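You operate a simulated robot arm through the tools that you are given. There is no shell and no other tool.

You are at the controls of a simulated robot arm. One attempt, no reset.

JOB
Lower the big shell to its stands, the last 10 cm on slow.
Fine: turn the crane key on first; lower to 10 cm, turn the speed dial to slow, then lower until the slings are slack and turn the key off. Hands off the shell while it moves, and out from under it.

Only the result counts: the job must be done as asked and must still hold three seconds after the hand-in. Knocking over, shifting, dropping, spilling or breaking anything else fails it.

ROBOT AND FRAMES
A 6-joint arm with a two-finger parallel gripper, fixed in place. Base frame: the origin is at the foot of the arm, x ahead of it, y to its left, z up; the work surface is at about z = 85. Lengths are in cm, angles in degrees, forces in N, time in s.
With the tool pointing down near the work surface it reaches from about 10 to 62 cm from the base axis. Its first joint turns from -166.0 to 166.0 degrees. Payload 1.57 kg.
Tool frame: the origin (TCP) lies between the finger pads and is the grasp point; the fingertips stand 3 cm ahead of it; z points along the fingers, y is the line along which they close. The gripper opens to 11 cm. The fingers are 2.4 cm wide and 1.2 cm thick; the gripper's body (4.8 by 11.2 cm) begins 7.8 cm behind the TCP.
Orientation is that of the tool frame in the base frame, as a unit quaternion [x, y, z, w]. With the fingers straight down and closing along the base's y, the tool's x points along the base's -x, its y along +y and its z along -z.

CONTROLS
- The arm moves only by the tool move_arm. Its argument "motion" is a list of rows, each a list of 2 entries, a list of its own where there are three numbers: the shift along the tool's x, y, z in mm, then the turn, a rotation vector about the tool's x, y, z in degrees. In form: [[[dx, dy, dz], [rx, ry, rz]], ...]. A call has 1 to 20 rows; each row shifts and turns the commanded pose from where the row before left it, along the tool's axes as they then stand. "hand" is the finger opening in mm, from 0 to 110, set as the call begins (left out, the last holds). A row lasts 0.2 s, in which the tool goes at most 5 cm and 8.6 degrees; a call with a longer step from one row to the next is refused whole, and so is a gripper value outside its range. A pose out of reach is approached as far as the arm can. The call stops where the force on the tool passes 40 N (or 10 N more than at its start, if that is more) or the arm is blocked; 0.2 s more then pass. The fingers move at their own pace (about 10.8 cm/s each) and stop on an object; they squeeze with about 41 N. The grip force told is the motor's: it shows also when the fingers shut on nothing. Time passes only in rows, and 0.2 s behind the last, so rows that do not move let the fingers close. The reply holds the time, the measured pose of the TCP, the force on the tool along the base axes, the opening and the grip force, in the units named above and with some noise, with the torque about the TCP (base axes, N m) and any sound that the robot's microphone picked up, and new pictures: "pictures" is both (left out), scene, wrist or none.
- Cameras (640 x 400 px; columns grow to the right, rows downward): "scene" is fixed at [22.04, -65.01, 163.72]; the picture's right is [0.96, -0.29, 0.00], its down [-0.10, -0.32, -0.94] and it looks along [0.28, 0.90, -0.34] (base axes); focal length 324 px, centre (320, 200). "wrist" rides on the gripper at [7, 1.6, -14.1] in the tool frame; the picture's right is [-0.23, 0.97, 0.00], its down [-0.86, -0.20, -0.48] and it looks along [-0.47, -0.11, 0.88] (tool axes); focal length 222 px, centre (320, 200). There is no depth. A picture from a camera that has moved, and an enlarged one, comes with that camera's place and axes in the base frame and with its lens.
- raise_lower(by): slides the trunk up (or, below 0, down) by that many cm; the arm rides with it, the base frame stays. It gives what a move gives, with no picture.
- close_up(camera, box): a new picture of the part [left, top, right, bottom] of that camera's present view, enlarged. The clock stands still meanwhile.
- finish_job(): hands the job in; it is judged then, once.

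Nothing tells you positions but the pictures and the camera data. Unless the task says otherwise, let go and move clear before handing in.

The tools are called by a JSON object that holds its "op" and its "data". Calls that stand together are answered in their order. move_arm: Moves the arm, as the interface text tells. Its arguments: {"type":"object","properties":{"motion":{"type":"array"},"hand":{"type":"number"},"pictures":{"type":"string","enum":["both","scene","wrist","none"]}},"required":["motion"]} The other tools are called the same way: raise_lower (by) slides the trunk up or down; close_up (camera, box) takes an enlarged picture of a part of a camera's view; finish_job () hands the job in.

At the start:

```text
clock: 0.0
position: [42.03, 20.8, 140.76]
ee_rot: [0.0, 1.0, 0.0, 0.0]
wrist_force: [0.4, -0.3, -0.3]
wrist_torque: [0.01, 0.01, -0.04]
grip_width: 11.0
gripper_force: 0.0
trunk travel left (down, up): [-42.5, 16.5]
```

scene: 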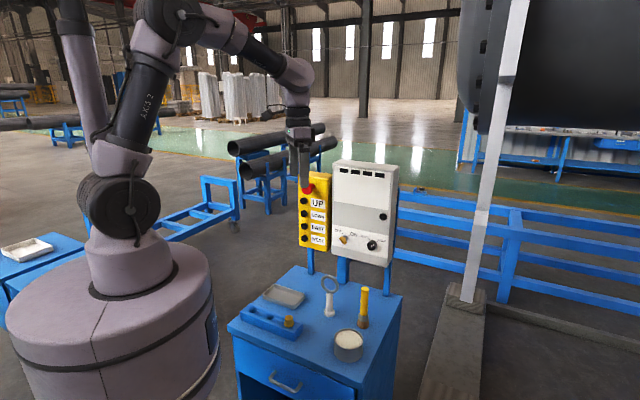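
wrist: 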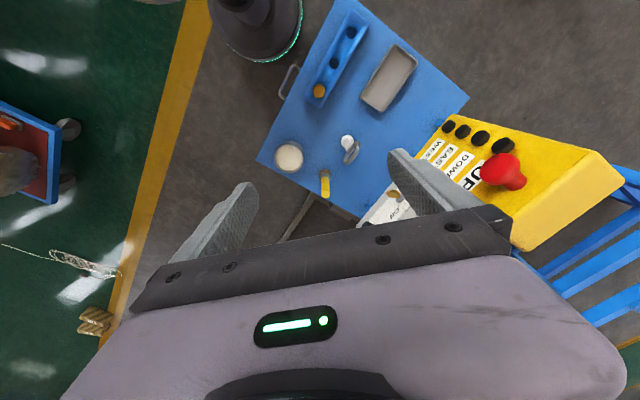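

I see a yellow pendant with buttons (UP, DOWN, EAST, WEST) and a red stop, a white control box with a key switch and a dial, and the big dark shell at the upper right hanging in slings. I'll look closer at each part before I move.

{"op": "close_up", "data": {"camera": "scene", "box": [280, 150, 420, 270]}}

{"op": "close_up", "data": {"camera": "scene", "box": [400, 0, 640, 200]}}

{"op": "close_up", "data": {"camera": "scene", "box": [220, 260, 420, 400]}}

{"op": "close_up", "data": {"camera": "wrist", "box": [340, 100, 640, 260]}}

```text
3.33 times, centred on (350, 210) of scene
camera zoom: at [22.04, -65.01, 163.72], right [0.96, -0.29, 0.0], down [-0.1, -0.32, -0.94], along [0.28, 0.9, -0.34], focal length 1081 px, centre (220, 167)
```

zoom: 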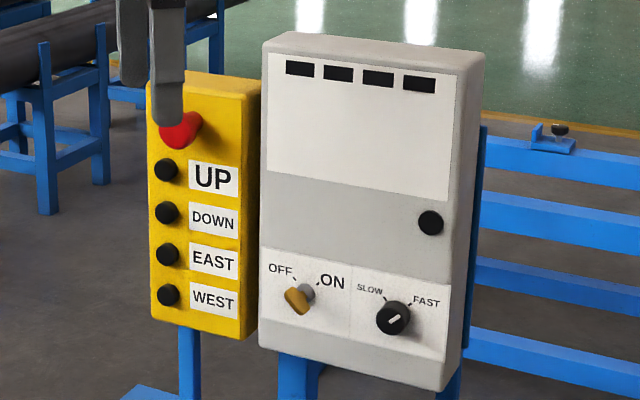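

```text
2.00 times, centred on (520, 100) of scene
camera zoom: at [22.04, -65.01, 163.72], right [0.96, -0.29, 0.0], down [-0.1, -0.32, -0.94], along [0.28, 0.9, -0.34], focal length 648 px, centre (-80, 400)
```

zoom: 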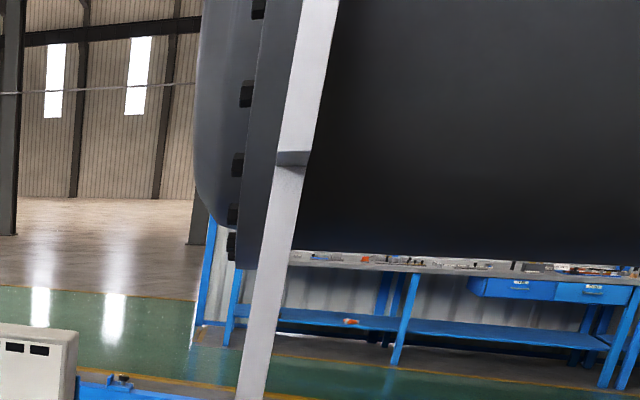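

```text
2.86 times, centred on (320, 330) of scene
camera zoom: at [22.04, -65.01, 163.72], right [0.96, -0.29, 0.0], down [-0.1, -0.32, -0.94], along [0.28, 0.9, -0.34], focal length 926 px, centre (320, -171)
```

zoom: 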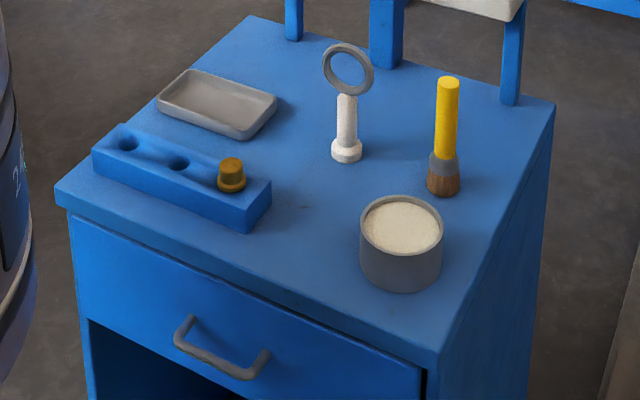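

```text
2.13 times, centred on (490, 180) of wrist
camera zoom: at [35.11, 22.52, 154.97], right [0.23, 0.97, 0.0], down [0.86, -0.2, 0.48], along [0.47, -0.11, -0.88], focal length 474 px, centre (-43, 243)
```

zoom: 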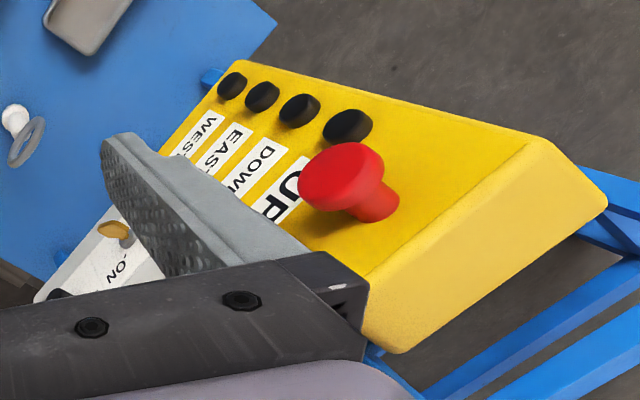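

The panel seems to face the arm, with the buttons near x 50, y 47 and the key near x 62, y 34. I'll enlarge the key, dial and shell before moving.

{"op": "close_up", "data": {"camera": "scene", "box": [330, 225, 386, 260]}}

{"op": "close_up", "data": {"camera": "scene", "box": [410, 60, 640, 204]}}

{"op": "close_up", "data": {"camera": "scene", "box": [400, 200, 640, 400]}}

{"op": "close_up", "data": {"camera": "scene", "box": [330, 150, 410, 200]}}

```text
11.43 times, centred on (358, 242) of scene
camera zoom: at [22.04, -65.01, 163.72], right [0.96, -0.29, 0.0], down [-0.1, -0.32, -0.94], along [0.28, 0.9, -0.34], focal length 3706 px, centre (-114, -286)
```

zoom: 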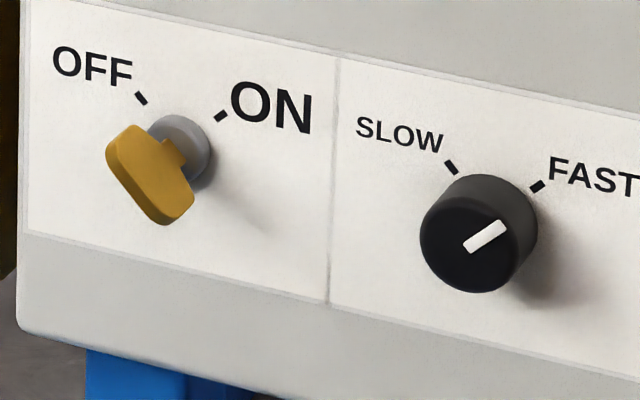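

```text
2.78 times, centred on (525, 132) of scene
camera zoom: at [22.04, -65.01, 163.72], right [0.96, -0.29, 0.0], down [-0.1, -0.32, -0.94], along [0.28, 0.9, -0.34], focal length 901 px, centre (-249, 389)
```

zoom: 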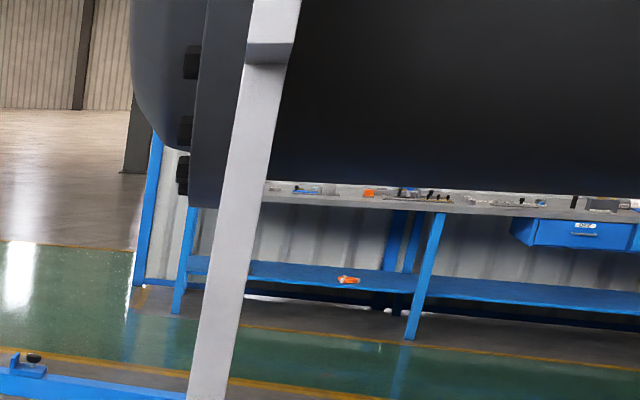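

```text
2.00 times, centred on (520, 300) of scene
camera zoom: at [22.04, -65.01, 163.72], right [0.96, -0.29, 0.0], down [-0.1, -0.32, -0.94], along [0.28, 0.9, -0.34], focal length 648 px, centre (-80, 0)
```

zoom: 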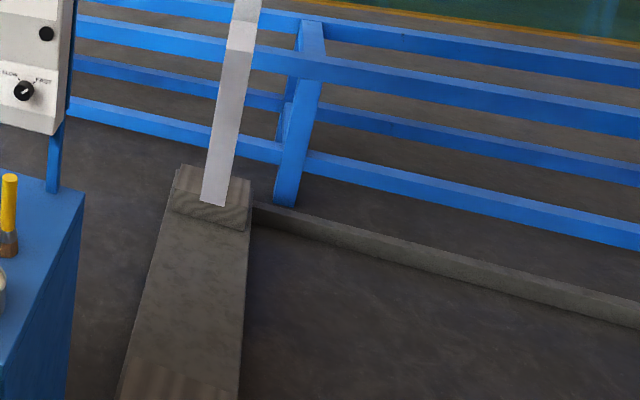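

```text
8.00 times, centred on (370, 175) of scene
camera zoom: at [22.04, -65.01, 163.72], right [0.96, -0.29, 0.0], down [-0.1, -0.32, -0.94], along [0.28, 0.9, -0.34], focal length 2594 px, centre (-80, 400)
```

zoom: 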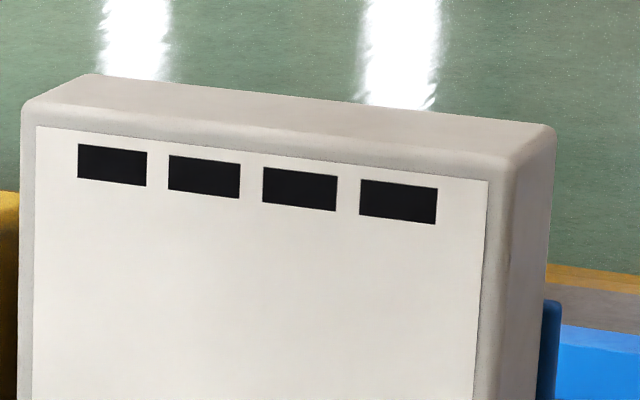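

The key points at OFF and the dial at FAST, both as expected. The panel front faces roughly (-0.6, -0.8), so I'll yaw the tool about 50° and then pitch it up to horizontal toward the panel, staying well clear of it.

{"op": "move_arm", "data": {"motion": [[[0, 0, 0], [0, 0, -7.5]], [[0, 0, 0], [0, 0, -7.5]], [[0, 0, 0], [0, 0, -7.5]], [[0, 0, 0], [0, 0, -7.5]], [[0, 0, 0], [0, 0, -7.5]], [[0, 0, 0], [0, 0, -7.5]], [[0, 0, 0], [0, 0, -7.5]]], "pictures": "both"}}

```text
clock: 1.6
position: [42.17, 20.88, 140.7]
ee_rot: [-0.443, 0.897, 0.0, 0.0]
wrist_force: [-0.1, -0.2, 0.1]
wrist_torque: [0.03, -0.01, -0.02]
grip_width: 11.03
gripper_force: 0.1
trunk travel left (down, up): [-42.5, 16.5]
camera wrist: at [36.53, 16.29, 154.97], right [-0.64, 0.77, 0.0], down [0.68, 0.56, 0.48], along [0.37, 0.3, -0.88], focal length 222 px, centre (320, 200)
```

scene: 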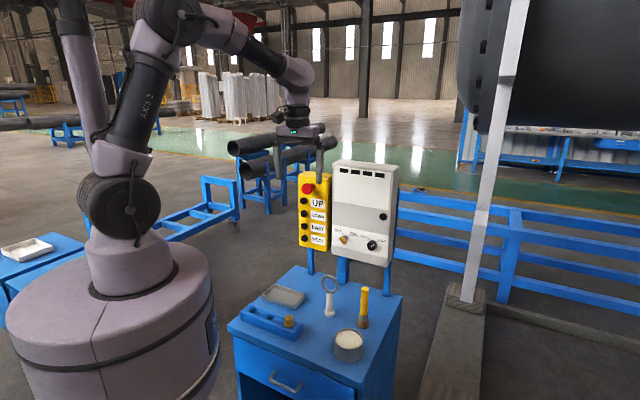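
wrist: 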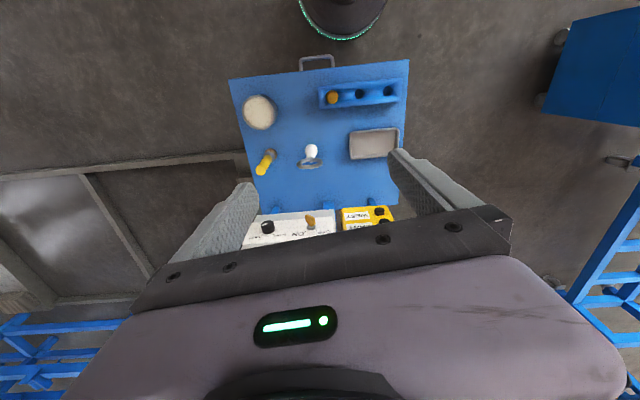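

The cabinet's front edge measures at exactly 45°, so the panel faces azimuth 225° and I approach it along (0.707, 0.707). Next I set the yaw to 45° and pitch the tool to horizontal, with the camera below the gripper.

{"op": "move_arm", "data": {"motion": [[[0, 0, 0], [0, 0, 7.5]], [[0, 0, 0], [0, -7.5, 0]], [[0, 0, 0], [0, -7.5, 0]], [[0, 0, 0], [0, -7.5, 0]], [[0, 0, 0], [0, -7.5, 0]], [[0, 0, 0], [0, -7.5, 0]], [[0, 0, 0], [0, -7.5, 0]]], "pictures": "both"}}

```text
clock: 3.2
position: [42.06, 20.89, 140.49]
ee_rot: [-0.354, 0.855, 0.146, 0.351]
wrist_force: [0.1, 0.5, 0.2]
wrist_torque: [-0.04, 0.05, 0.02]
grip_width: 10.99
gripper_force: 0.1
trunk travel left (down, up): [-42.5, 16.5]
camera wrist: at [30.37, 11.42, 145.77], right [-0.57, 0.8, 0.16], down [0.33, 0.05, 0.94], along [0.75, 0.59, -0.3], focal length 222 px, centre (320, 200)
```

scene: 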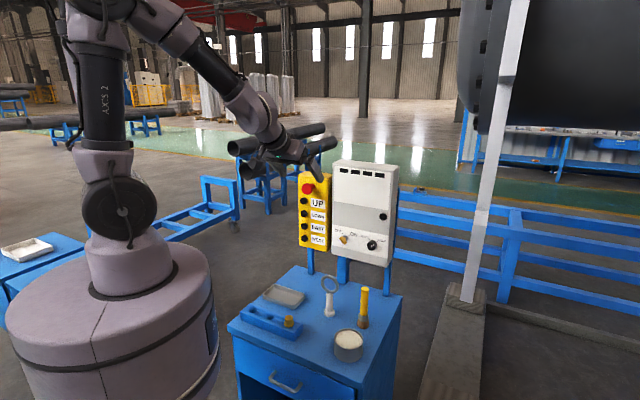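
wrist: 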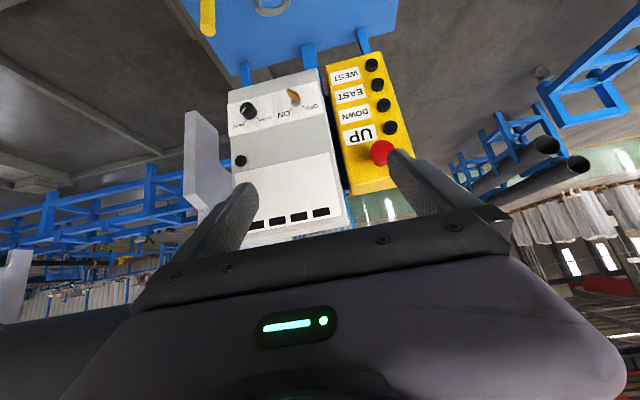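

I can see the panel upside-down in the wrist view. I'll keep pitching until the tool is level.

{"op": "move_arm", "data": {"motion": [[[0, 0, 0], [0, -7.5, 0]], [[0, 0, 0], [0, -7.5, 0]], [[0, 0, 0], [0, -7.5, 0]], [[0, 0, 0], [0, -7.5, 0]], [[0, 0, 0], [0, -7.5, 0]], [[0, 0, 0], [0, -7.5, 0]]], "pictures": "both"}}

```text
clock: 4.6
position: [43.49, 18.15, 154.05]
ee_rot: [-0.27, 0.66, 0.274, 0.645]
wrist_force: [-1.1, 0.1, 0.7]
wrist_torque: [-0.01, 0.02, 0.0]
grip_width: 10.99
gripper_force: 0.1
out of reach, approached as far as the arm can: row 3, 4, 5, 6
trunk travel left (down, up): [-42.5, 16.5]
camera wrist: at [32.11, 9.26, 147.59], right [-0.69, 0.69, 0.24], down [-0.18, -0.48, 0.86], along [0.71, 0.55, 0.45], focal length 222 px, centre (320, 200)
```

scene: 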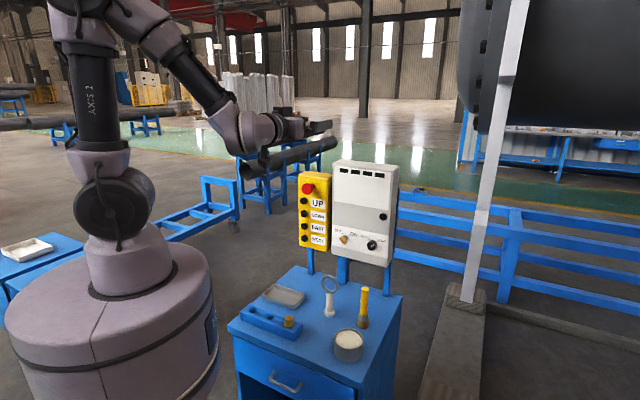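
wrist: 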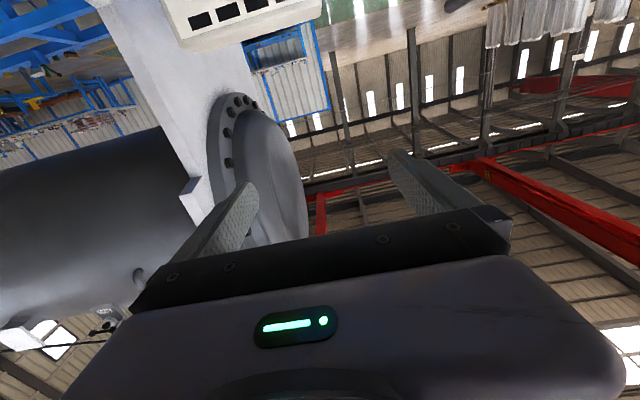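

The arm couldn't hold that height with the tool level, so it drifted up to z=154. Before moving on, I'll study the shell and post from here.

{"op": "close_up", "data": {"camera": "wrist", "box": [0, 0, 320, 200]}}

{"op": "close_up", "data": {"camera": "wrist", "box": [0, 180, 320, 380]}}

```text
2.00 times, centred on (160, 100) of wrist
camera zoom: at [32.11, 9.26, 147.59], right [-0.69, 0.69, 0.24], down [-0.18, -0.48, 0.86], along [0.71, 0.55, 0.45], focal length 444 px, centre (640, 400)
```

zoom: 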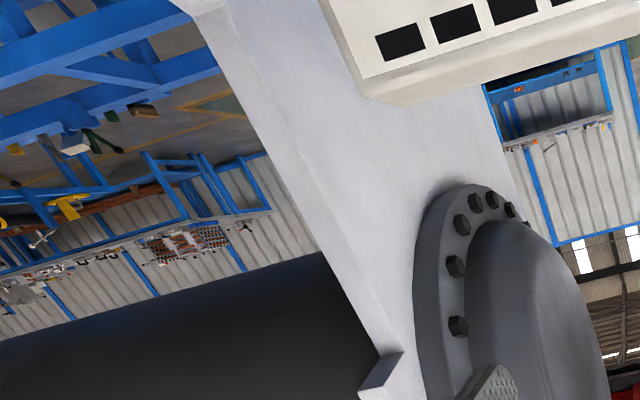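

```text
2.00 times, centred on (160, 280) of wrist
camera zoom: at [32.11, 9.26, 147.59], right [-0.69, 0.69, 0.24], down [-0.18, -0.48, 0.86], along [0.71, 0.55, 0.45], focal length 444 px, centre (640, 40)
```

zoom: 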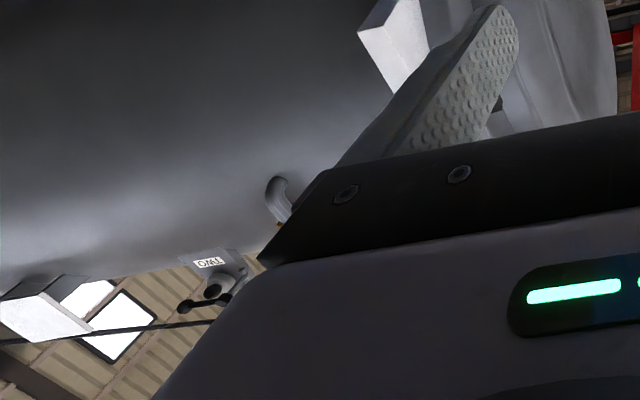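

The shell is a flanged cylinder hung from hooks. I need to see its stands and the gap under it, so I'll pitch the camera down 27° and swing it right.

{"op": "move_arm", "data": {"motion": [[[0, 0, 0], [0, 6.75, 0]], [[0, 0, 0], [0, 6.75, 0]], [[0, 0, 0], [0, 6.75, 0]], [[0, 0, 0], [0, 6.75, 0]], [[0, 0, 0], [6.83, 0, 3.48]], [[0, 0, 0], [6.83, 0, 3.48]], [[0, 0, 0], [6.83, 0, 3.48]], [[0, 0, 0], [6.83, 0, 3.48]]], "pictures": "both"}}

```text
clock: 6.4
position: [43.37, 18.25, 154.03]
ee_rot: [-0.106, 0.846, 0.065, 0.519]
wrist_force: [0.4, -0.1, -0.6]
wrist_torque: [-0.03, -0.02, 0.02]
grip_width: 11.0
gripper_force: 0.2
out of reach, approached as far as the arm can: row 7
trunk travel left (down, up): [-42.5, 16.5]
camera wrist: at [27.6, 15.88, 154.4], right [-0.14, 0.97, 0.2], down [0.01, -0.2, 0.98], along [0.99, 0.14, 0.02], focal length 222 px, centre (320, 200)
```

scene: 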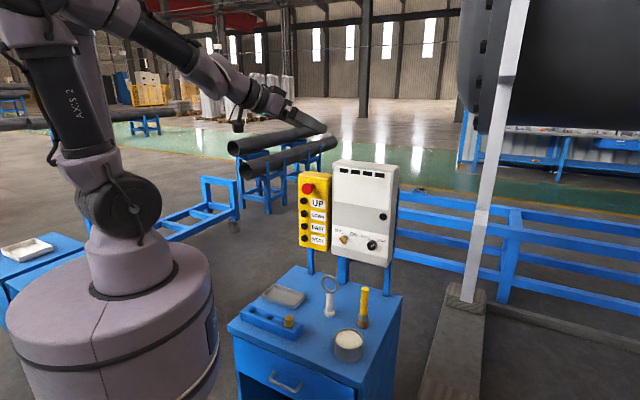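
wrist: 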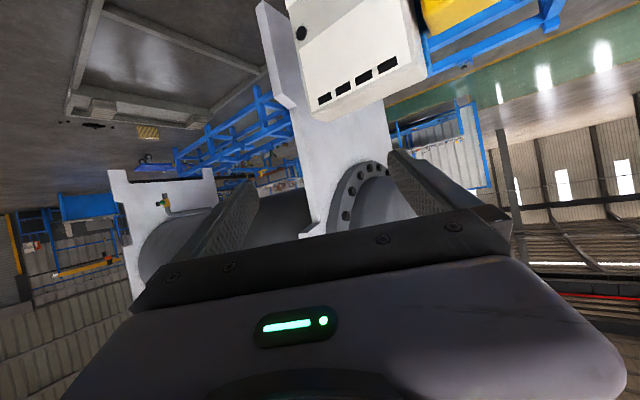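

{"op": "close_up", "data": {"camera": "wrist", "box": [60, 140, 300, 290]}}

{"op": "close_up", "data": {"camera": "wrist", "box": [200, 0, 440, 250]}}

```text
2.67 times, centred on (180, 215) of wrist
camera zoom: at [27.6, 15.88, 154.4], right [-0.14, 0.97, 0.2], down [0.01, -0.2, 0.98], along [0.99, 0.14, 0.02], focal length 592 px, centre (693, 160)
```

zoom: 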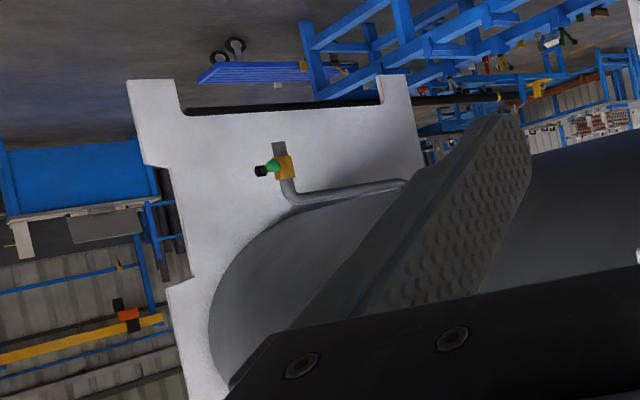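

```text
1.60 times, centred on (320, 125) of wrist
camera zoom: at [27.6, 15.88, 154.4], right [-0.14, 0.97, 0.2], down [0.01, -0.2, 0.98], along [0.99, 0.14, 0.02], focal length 355 px, centre (320, 320)
```

zoom: 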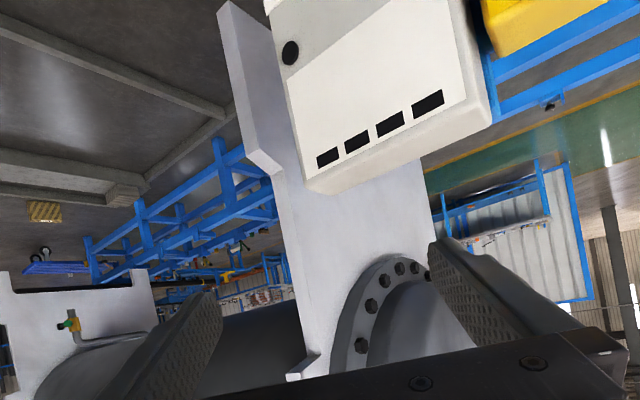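

Two white saddle stands hold the shell's path, but the fingers block the view. I'll close the fingers, shift forward and pitch up a little to see the gap between shell and saddles.

{"op": "move_arm", "data": {"motion": [[[0, 0, 30], [0, -6, 0]], [[0, 0, 30], [0, -6, 0]], [[0, 0, 30], [0, -6, 0]], [[0, 0, 0], [0, -6, 0]]], "hand": 0, "pictures": "wrist"}}

```text
clock: 7.4
position: [51.43, 20.16, 150.87]
ee_rot: [-0.09, 0.719, 0.086, 0.683]
wrist_force: [0.0, -0.7, -1.1]
wrist_torque: [-0.02, 0.02, 0.05]
grip_width: 0.02
gripper_force: 21.3
trunk travel left (down, up): [-42.5, 16.5]
camera wrist: at [36.9, 18.18, 144.89], right [-0.23, 0.95, 0.23], down [-0.37, -0.3, 0.88], along [0.9, 0.12, 0.42], focal length 222 px, centre (320, 200)
```

wrist: 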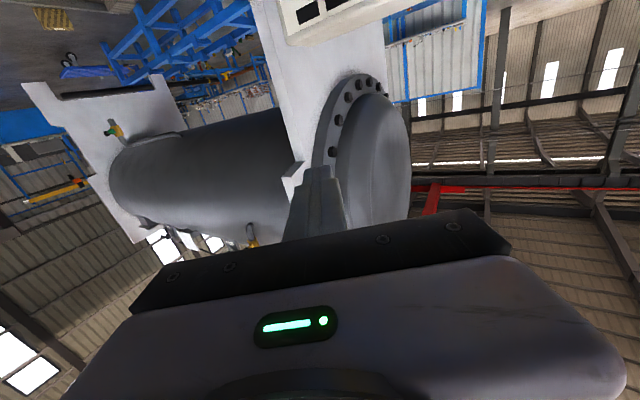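

{"op": "close_up", "data": {"camera": "wrist", "box": [10, 60, 210, 260]}}

{"op": "close_up", "data": {"camera": "wrist", "box": [220, 0, 440, 240]}}

```text
2.00 times, centred on (110, 160) of wrist
camera zoom: at [36.9, 18.18, 144.89], right [-0.23, 0.95, 0.23], down [-0.37, -0.3, 0.88], along [0.9, 0.12, 0.42], focal length 444 px, centre (740, 280)
```

zoom: 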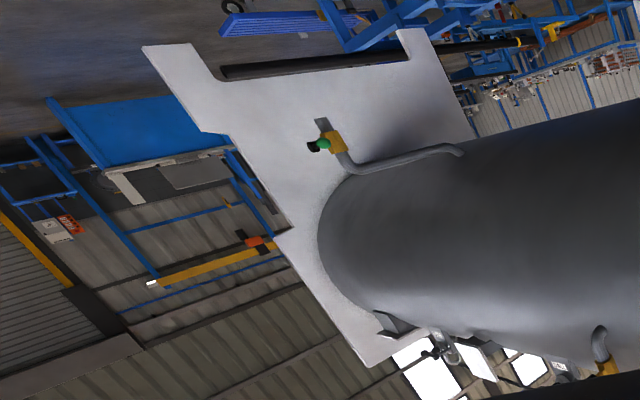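

```text
1.67 times, centred on (330, 120) of wrist
camera zoom: at [36.9, 18.18, 144.89], right [-0.23, 0.95, 0.23], down [-0.37, -0.3, 0.88], along [0.9, 0.12, 0.42], focal length 370 px, centre (303, 333)
```

zoom: 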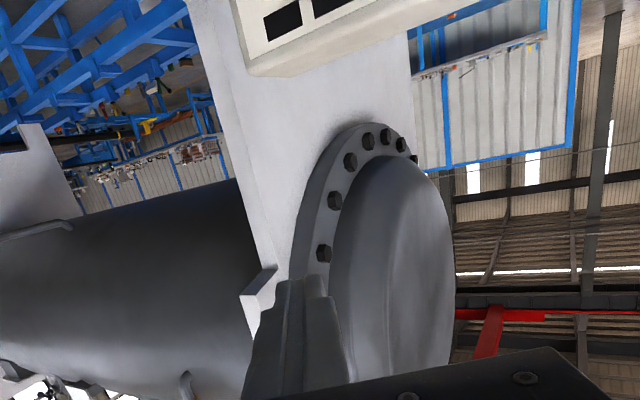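

The post's shoulder triangulates to about x=107, y=19, z=165. So the white plates belong to the shell and hang clear of the floor. I'll tilt down to look at the floor stands underneath.

{"op": "move_arm", "data": {"motion": [[[0, 0, 0], [0, 7.5, 0]], [[0, 0, 0], [0, 7.5, 0]], [[0, 0, 0], [0, 7.5, 0]], [[0, 0, 0], [0, 7.5, 0]], [[0, 0, 0], [0, 7.5, 0]]], "pictures": "wrist"}}

{"op": "close_up", "data": {"camera": "wrist", "box": [0, 0, 320, 240]}}

```text
clock: 8.6
position: [51.93, 19.58, 150.93]
ee_rot: [-0.101, 0.88, 0.043, 0.461]
wrist_force: [0.2, 0.3, -0.2]
wrist_torque: [0.02, 0.04, 0.01]
grip_width: 0.02
gripper_force: 20.8
out of reach, approached as far as the arm can: row 5
trunk travel left (down, up): [-42.5, 16.5]
camera wrist: at [36.33, 17.7, 153.35], right [-0.09, 0.98, 0.17], down [0.13, -0.16, 0.98], along [0.99, 0.11, -0.12], focal length 222 px, centre (320, 200)
```

wrist: 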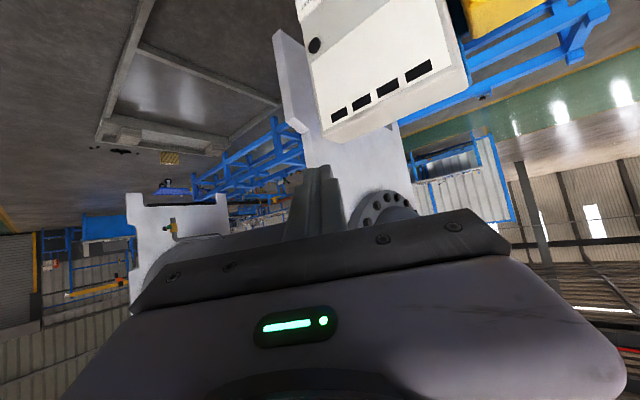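

```text
1.67 times, centred on (160, 120) of wrist
camera zoom: at [36.33, 17.7, 153.35], right [-0.09, 0.98, 0.17], down [0.13, -0.16, 0.98], along [0.99, 0.11, -0.12], focal length 370 px, centre (587, 333)
```

zoom: 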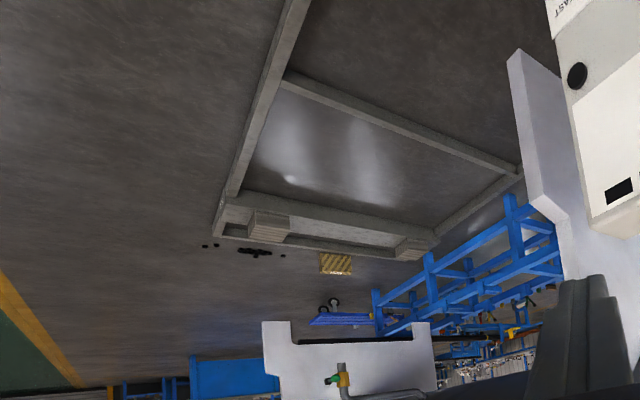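

The stands are timber blocks on a floor frame, and the saddle feet now hang around z=80-85, well above them. I'll turn back to face the panel squarely and then lower the trunk for a comfortable reach.

{"op": "move_arm", "data": {"motion": [[[0, 0, 0], [-6.8, -0.1, -4.7]], [[0, 0, 0], [-6.8, -0.1, -4.7]], [[0, 0, 0], [-6.8, -0.1, -4.7]], [[0, 0, 0], [-6.8, -0.1, -4.7]], [[0, 0, 0], [0, -6.9, 0]], [[0, 0, 0], [0, -6.9, 0]], [[0, 0, 0], [0, -6.9, 0]], [[0, 0, 0], [0, -6.9, 0]], [[0, 0, 0], [0, -6.9, 0]]], "pictures": "both"}}

```text
clock: 10.6
position: [52.72, 19.0, 153.2]
ee_rot: [-0.28, 0.655, 0.269, 0.648]
wrist_force: [-1.0, 0.5, -0.3]
wrist_torque: [-0.05, 0.01, 0.02]
grip_width: 0.03
gripper_force: 21.6
out of reach, approached as far as the arm can: row 2, 9
trunk travel left (down, up): [-42.5, 16.5]
camera wrist: at [41.53, 9.91, 146.55], right [-0.7, 0.68, 0.22], down [-0.19, -0.47, 0.86], along [0.69, 0.56, 0.45], focal length 222 px, centre (320, 200)
```

scene: 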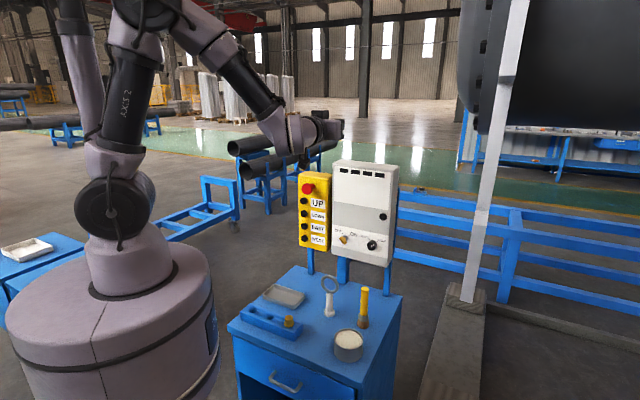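
wrist: 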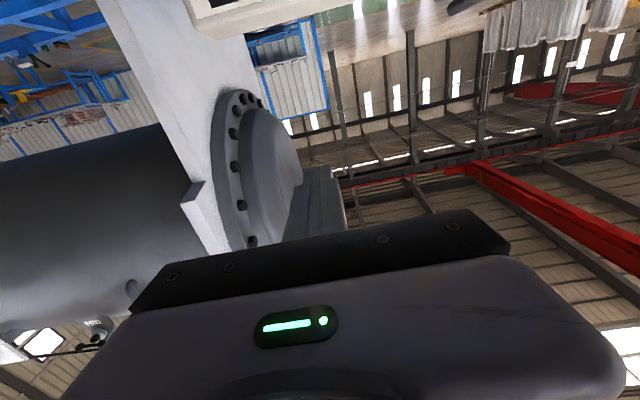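

The tool now faces the panel and is nearly level. I'll lower the trunk 26 cm, which keeps me at n≈50, well short of the panel at n≈67.

{"op": "raise_lower", "data": {"by": -26}}

{"op": "move_arm", "data": {"motion": [[[0, 0, 0], [0.7, -0.9, 0.6]]], "pictures": "both"}}

```text
clock: 13.3
position: [52.65, 19.15, 127.25]
ee_rot: [-0.281, 0.655, 0.269, 0.648]
wrist_force: [0.1, -0.4, 0.4]
wrist_torque: [-0.02, -0.01, 0.0]
grip_width: 0.0
gripper_force: 20.9
trunk travel left (down, up): [-16.5, 42.5]
```

```text
clock: 13.7
position: [52.72, 19.03, 127.44]
ee_rot: [-0.272, 0.655, 0.273, 0.65]
wrist_force: [0.8, 1.4, -0.5]
wrist_torque: [0.03, 0.0, 0.03]
grip_width: 0.01
gripper_force: 21.3
trunk travel left (down, up): [-16.5, 42.5]
camera wrist: at [41.46, 10.12, 120.6], right [-0.69, 0.69, 0.23], down [-0.19, -0.48, 0.86], along [0.7, 0.55, 0.46], focal length 222 px, centre (320, 200)
```

scene: 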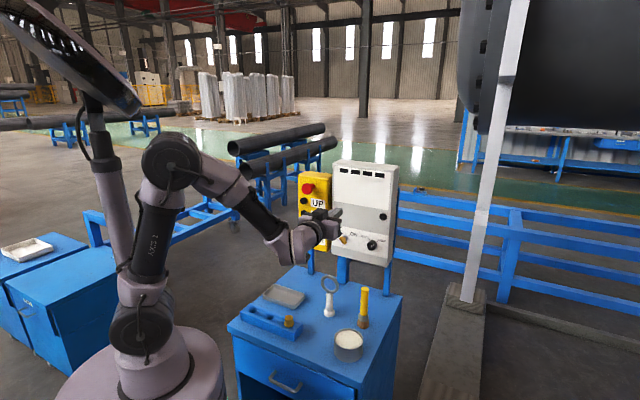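
wrist: 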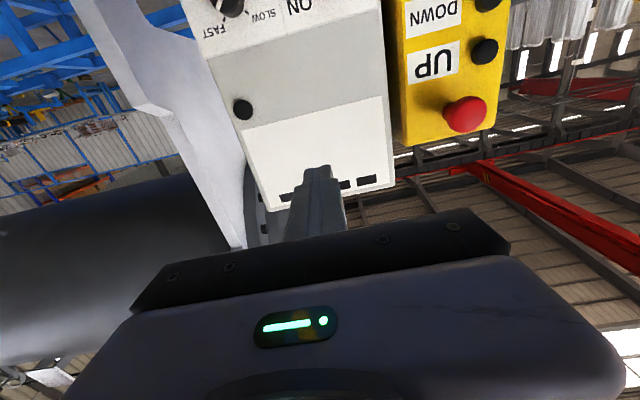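

I'm at about n=51, u=24, z=127. I'll move down and slightly left to face the key near z≈110, staying well back.

{"op": "move_arm", "data": {"motion": [[[40, 9, 0], [0, 0, 0]], [[40, 9, 0], [0, 0, 0]], [[40, 9, 0], [0, 0, 0]], [[40, 9, 0], [0, 0, 0]]], "pictures": "both"}}

{"op": "close_up", "data": {"camera": "wrist", "box": [160, 0, 480, 200]}}

{"op": "close_up", "data": {"camera": "scene", "box": [260, 200, 400, 300]}}

```text
clock: 14.7
position: [53.54, 18.88, 127.16]
ee_rot: [-0.272, 0.654, 0.272, 0.651]
wrist_force: [0.1, 0.8, -0.8]
wrist_torque: [0.01, 0.0, 0.03]
grip_width: 0.01
gripper_force: 21.7
out of reach, approached as far as the arm can: row 1, 2, 3, 4
trunk travel left (down, up): [-16.5, 42.5]
camera wrist: at [42.3, 10.02, 120.34], right [-0.69, 0.69, 0.23], down [-0.19, -0.48, 0.86], along [0.7, 0.55, 0.46], focal length 222 px, centre (320, 200)
```

scene: 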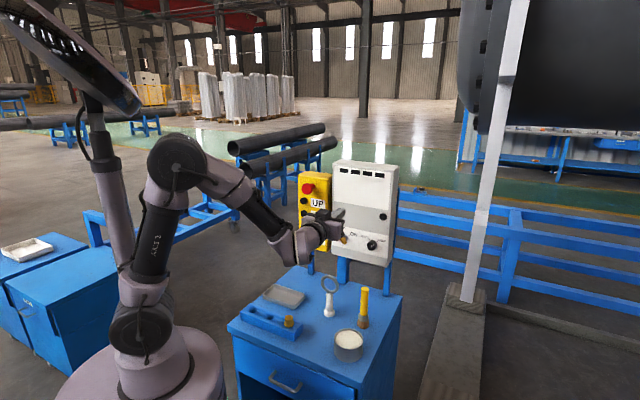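
wrist: 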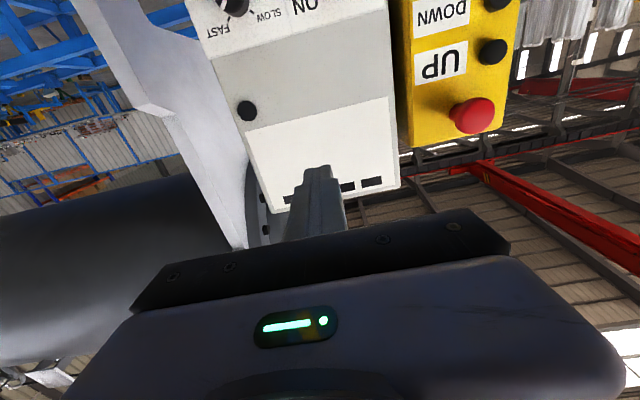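

```text
2.00 times, centred on (320, 100) of wrist
camera zoom: at [42.3, 10.02, 120.34], right [-0.69, 0.69, 0.23], down [-0.19, -0.48, 0.86], along [0.7, 0.55, 0.46], focal length 444 px, centre (320, 400)
```

zoom: 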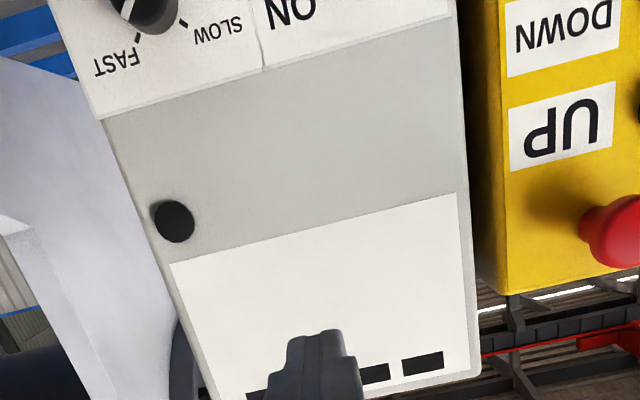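

```text
4.00 times, centred on (330, 250) of scene
camera zoom: at [22.04, -65.01, 163.72], right [0.96, -0.29, 0.0], down [-0.1, -0.32, -0.94], along [0.28, 0.9, -0.34], focal length 1297 px, centre (280, 0)
```

zoom: 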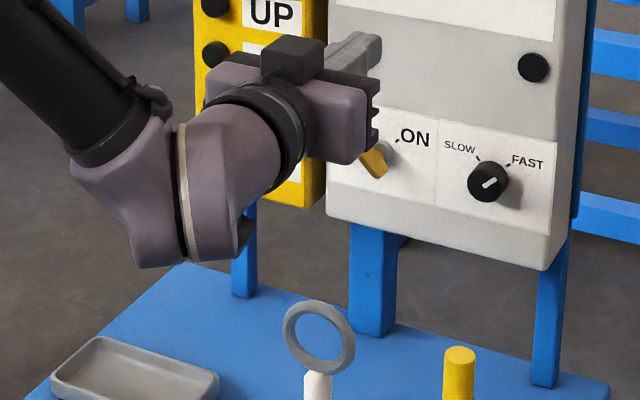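

At this depth the level wrist can't go lower, so I'll use the trunk and lower it another 16 cm. That should put the TCP near z≈111.

{"op": "raise_lower", "data": {"by": -16}}

{"op": "move_arm", "data": {"motion": [[[0, 0, 0], [0, 0, 0]]], "pictures": "both"}}

{"op": "close_up", "data": {"camera": "wrist", "box": [160, 0, 480, 200]}}

{"op": "close_up", "data": {"camera": "scene", "box": [240, 200, 400, 320]}}

```text
clock: 16.5
position: [53.45, 19.06, 111.16]
ee_rot: [-0.271, 0.655, 0.271, 0.651]
wrist_force: [-0.4, 0.8, 0.4]
wrist_torque: [-0.01, 0.01, -0.01]
grip_width: 0.0
gripper_force: 21.5
trunk travel left (down, up): [-0.5, 58.5]
```

```text
clock: 16.9
position: [53.53, 18.97, 111.16]
ee_rot: [-0.272, 0.655, 0.272, 0.651]
wrist_force: [0.3, 0.1, 0.1]
wrist_torque: [0.01, -0.02, 0.02]
grip_width: 0.0
gripper_force: 21.2
trunk travel left (down, up): [-0.5, 58.5]
camera wrist: at [42.3, 10.02, 104.35], right [-0.69, 0.69, 0.23], down [-0.19, -0.48, 0.86], along [0.7, 0.55, 0.46], focal length 222 px, centre (320, 200)
```

scene: 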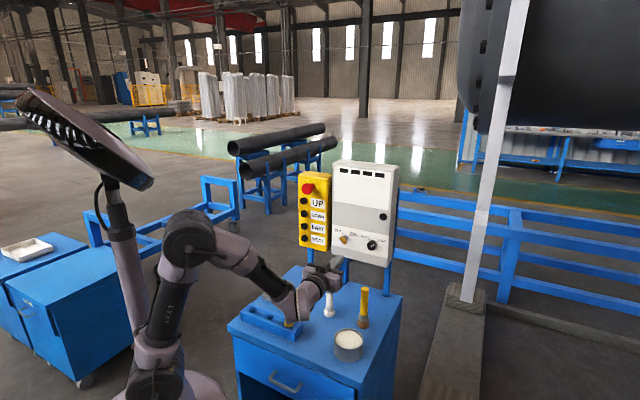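
wrist: 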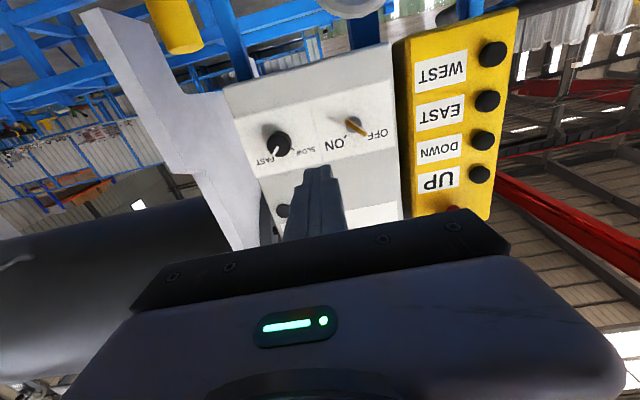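

```text
2.00 times, centred on (320, 100) of wrist
camera zoom: at [42.3, 10.02, 104.35], right [-0.69, 0.69, 0.23], down [-0.19, -0.48, 0.86], along [0.7, 0.55, 0.46], focal length 444 px, centre (320, 400)
```

zoom: 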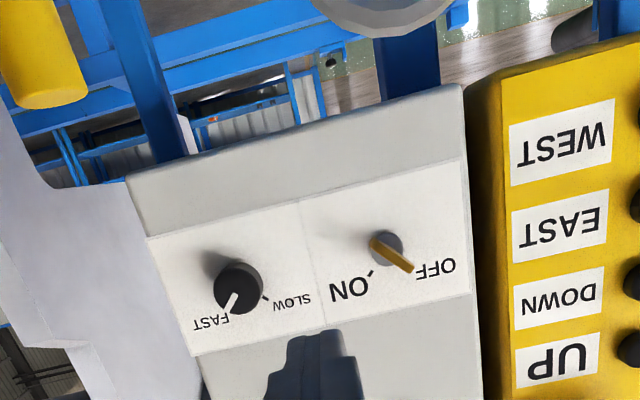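

```text
3.33 times, centred on (320, 260) of scene
camera zoom: at [22.04, -65.01, 163.72], right [0.96, -0.29, 0.0], down [-0.1, -0.32, -0.94], along [0.28, 0.9, -0.34], focal length 1081 px, centre (320, 0)
```

zoom: 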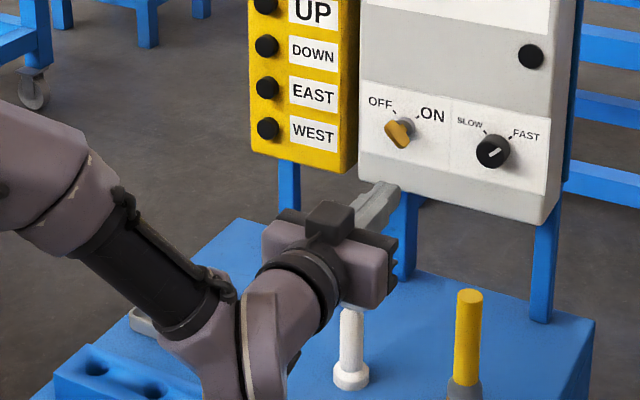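

Triangulating again puts the key bow near n≈66.7, u≈19.7, z≈110.6, the dial near u≈30.3, and the panel face at n≈69. I'll slide left and forward with the hand partly open, then roll the tool -45° to line up with the key in its OFF position.

{"op": "move_arm", "data": {"motion": [[[0, 16, 20], [0, 0, 0]], [[0, 16, 20], [0, 0, 0]], [[0, 16, 20], [0, 0, 0]], [[0, 0, 0], [0, 0, -7.5]], [[0, 0, 0], [0, 0, -7.5]], [[0, 0, 0], [0, 0, -7.5]], [[0, 0, 0], [0, 0, -7.5]], [[0, 0, 0], [0, 0, -7.5]], [[0, 0, 0], [0, 0, -7.5]]], "hand": 50, "pictures": "both"}}

{"op": "close_up", "data": {"camera": "wrist", "box": [200, 80, 440, 230]}}

{"op": "close_up", "data": {"camera": "scene", "box": [260, 200, 400, 300]}}

```text
clock: 18.9
position: [60.27, 23.37, 128.14]
ee_rot: [-0.505, 0.505, 0.005, 0.7]
wrist_force: [0.7, -0.9, 0.2]
wrist_torque: [-0.01, 0.0, -0.01]
grip_width: 5.01
gripper_force: 0.1
out of reach, approached as far as the arm can: row 2, 3, 4, 5, 6, 7, 8, 9
trunk travel left (down, up): [-0.5, 58.5]
camera wrist: at [52.82, 10.55, 122.46], right [-0.61, 0.59, -0.52], down [-0.65, -0.01, 0.76], along [0.44, 0.81, 0.39], focal length 222 px, centre (320, 200)
```

scene: 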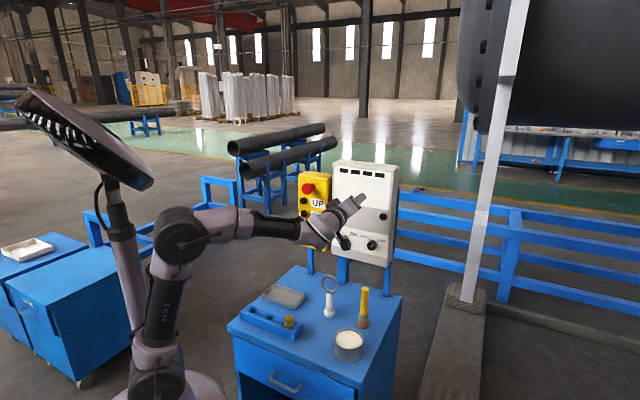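
wrist: 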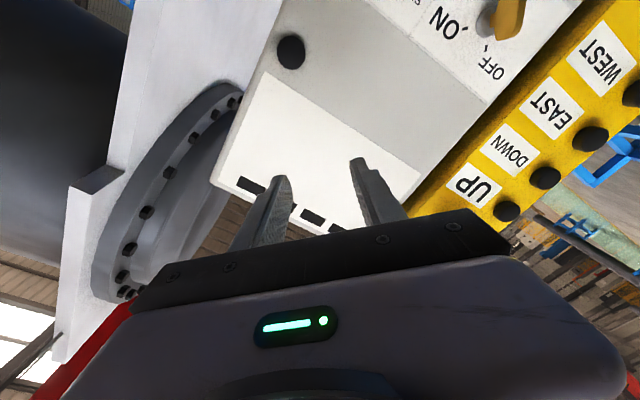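

```text
2.67 times, centred on (320, 155) of wrist
camera zoom: at [52.82, 10.55, 122.46], right [-0.61, 0.59, -0.52], down [-0.65, -0.01, 0.76], along [0.44, 0.81, 0.39], focal length 592 px, centre (320, 320)
```

zoom: 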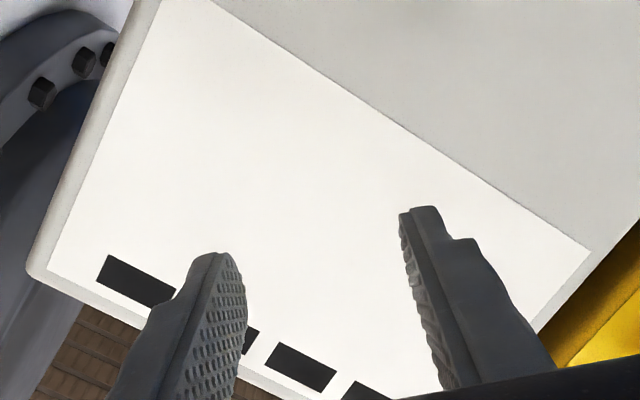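

```text
4.00 times, centred on (330, 250) of scene
camera zoom: at [22.04, -65.01, 163.72], right [0.96, -0.29, 0.0], down [-0.1, -0.32, -0.94], along [0.28, 0.9, -0.34], focal length 1297 px, centre (280, 0)
```

zoom: 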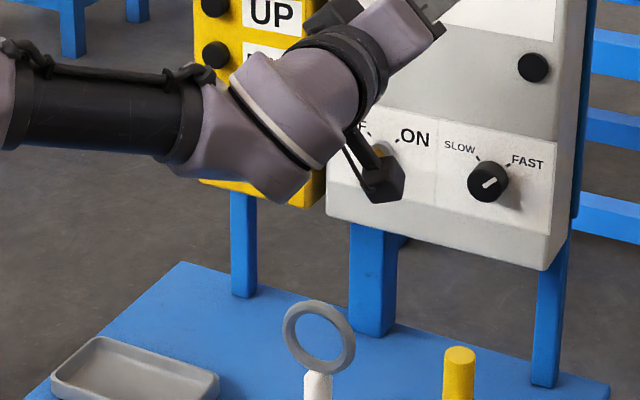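

The roll reached -45° exactly, but the position jumped to z=128 because that pose was out of reach, though nothing was touched. From this new arm shape I'll test small moves to see whether it can go down.

{"op": "move_arm", "data": {"motion": [[[14, 14, -5], [0, 0, 0]], [[14, 14, -5], [0, 0, 0]], [[14, 14, 0], [0, 0, 0]]], "pictures": "scene"}}

```text
clock: 19.7
position: [61.17, 22.06, 128.04]
ee_rot: [-0.504, 0.504, 0.004, 0.702]
wrist_force: [-0.1, 0.3, -0.3]
wrist_torque: [0.0, 0.02, -0.02]
grip_width: 5.0
gripper_force: 0.0
out of reach, approached as far as the arm can: row 1, 2, 3
trunk travel left (down, up): [-0.5, 58.5]
```

scene: 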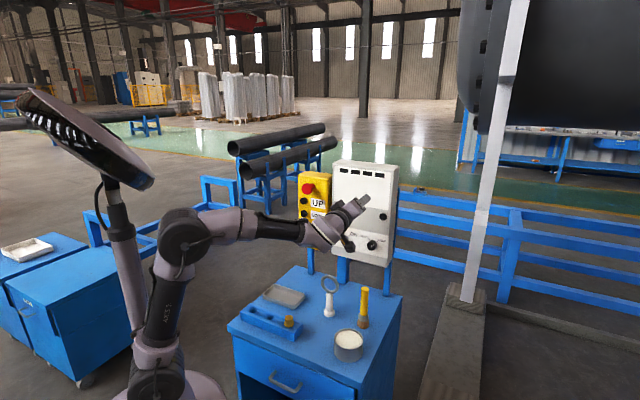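

Going down only slides the arm sideways, and the roll to -45° seems to be what pushed it off, so I suspect the last joint is at its limit. Gripping is symmetric, so I'll roll the other way toward +135°, which gives the same finger line and puts the camera on top.

{"op": "move_arm", "data": {"motion": [[[0, 0, -5], [0, 0, 8]], [[0, 0, -5], [0, 0, 8]], [[0, 0, 0], [0, 0, 8]], [[0, 0, 0], [0, 0, 8]], [[0, 0, 0], [0, 0, 8]], [[0, 0, 0], [0, 0, 8]], [[0, 0, 0], [0, 0, 8]], [[0, 0, 0], [0, 0, 8]], [[0, 0, 0], [0, 0, 8]], [[0, 0, 0], [0, 0, 8]], [[0, 0, 0], [0, 0, 8]], [[0, 0, 0], [0, 0, 8]]], "pictures": "both"}}

```text
clock: 22.3
position: [60.45, 21.7, 128.08]
ee_rot: [0.038, 0.708, 0.527, 0.469]
wrist_force: [-0.4, -0.4, 0.2]
wrist_torque: [0.0, 0.04, -0.01]
grip_width: 5.03
gripper_force: 0.1
trunk travel left (down, up): [-0.5, 58.5]
camera wrist: at [45.88, 16.14, 125.16], right [-0.3, 0.31, 0.9], down [0.23, -0.9, 0.38], along [0.93, 0.32, 0.2], focal length 222 px, centre (320, 200)
```

scene: 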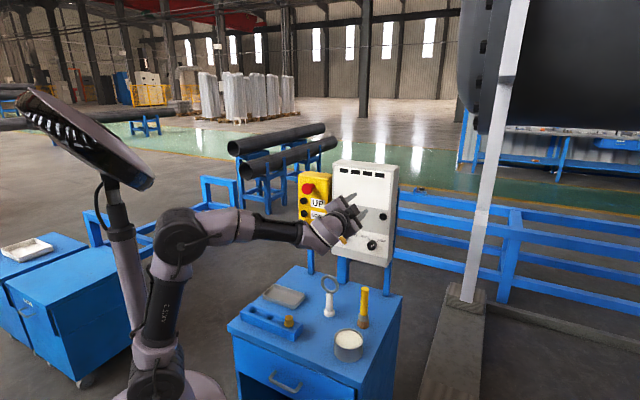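
wrist: 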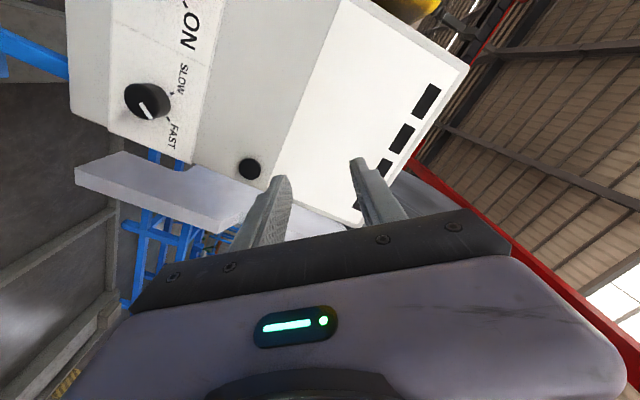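

No reach complaint this time, which fits the roll-limit idea. I'll carry on to about +135°.

{"op": "move_arm", "data": {"motion": [[[0, 0, 0], [0, 0, 7]], [[0, 0, 0], [0, 0, 7]], [[0, 0, 0], [0, 0, 7]], [[0, 0, 0], [0, 0, 7]], [[0, 0, 0], [0, 0, 7]], [[0, 0, 0], [0, 0, 7]], [[0, 0, 0], [0, 0, 7]], [[0, 0, 0], [0, 0, 7]], [[0, 0, 0], [0, 0, 7]], [[0, 0, 0], [0, 0, 7]], [[0, 0, 0], [0, 0, 7]], [[0, 0, 0], [0, 0, 7]]], "pictures": "both"}}

```text
clock: 24.9
position: [60.63, 21.56, 128.03]
ee_rot: [0.502, 0.501, 0.705, -0.003]
wrist_force: [-0.8, -0.6, -0.3]
wrist_torque: [-0.01, 0.02, -0.01]
grip_width: 5.01
gripper_force: 0.0
trunk travel left (down, up): [-0.5, 58.5]
camera wrist: at [47.92, 14.24, 134.35], right [0.61, -0.6, 0.52], down [-0.01, -0.67, -0.75], along [0.79, 0.45, -0.41], focal length 222 px, centre (320, 200)
```

scene: 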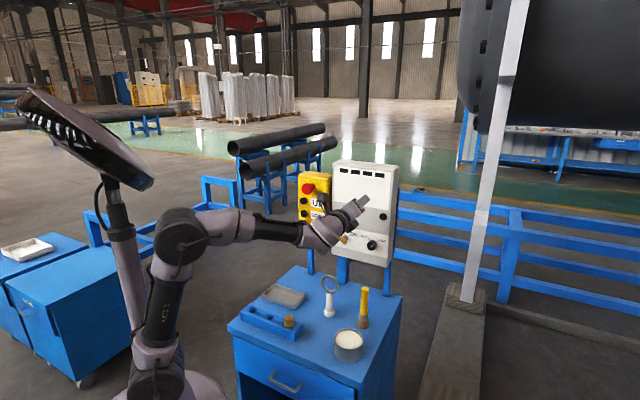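
wrist: 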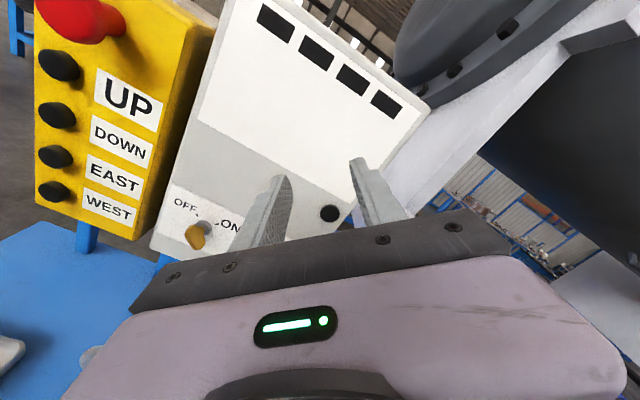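

Roll is at +135° with the finger line on the key's thin axis, and the camera is on top. Now I'll step down and left toward the key at u≈19.7, z≈110.6.

{"op": "move_arm", "data": {"motion": [[[-13.4, -35.8, 0], [0, 0, 0]], [[-13.4, -35.8, 0], [0, 0, 0]]], "pictures": "scene"}}

```text
clock: 25.5
position: [58.2, 23.81, 121.11]
ee_rot: [0.501, 0.502, 0.705, -0.001]
wrist_force: [-0.2, -0.1, 0.4]
wrist_torque: [0.0, -0.02, 0.01]
grip_width: 4.99
gripper_force: 0.1
trunk travel left (down, up): [-0.5, 58.5]
```

scene: 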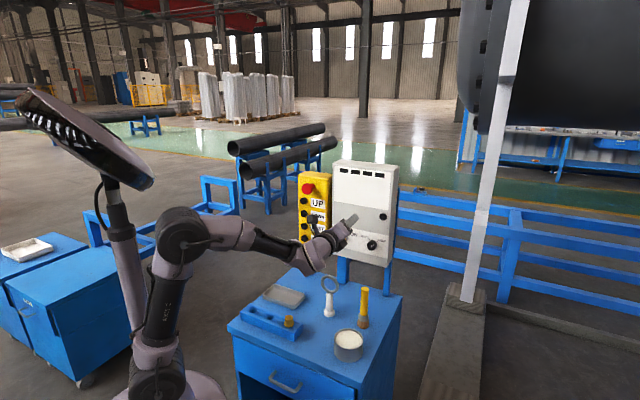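

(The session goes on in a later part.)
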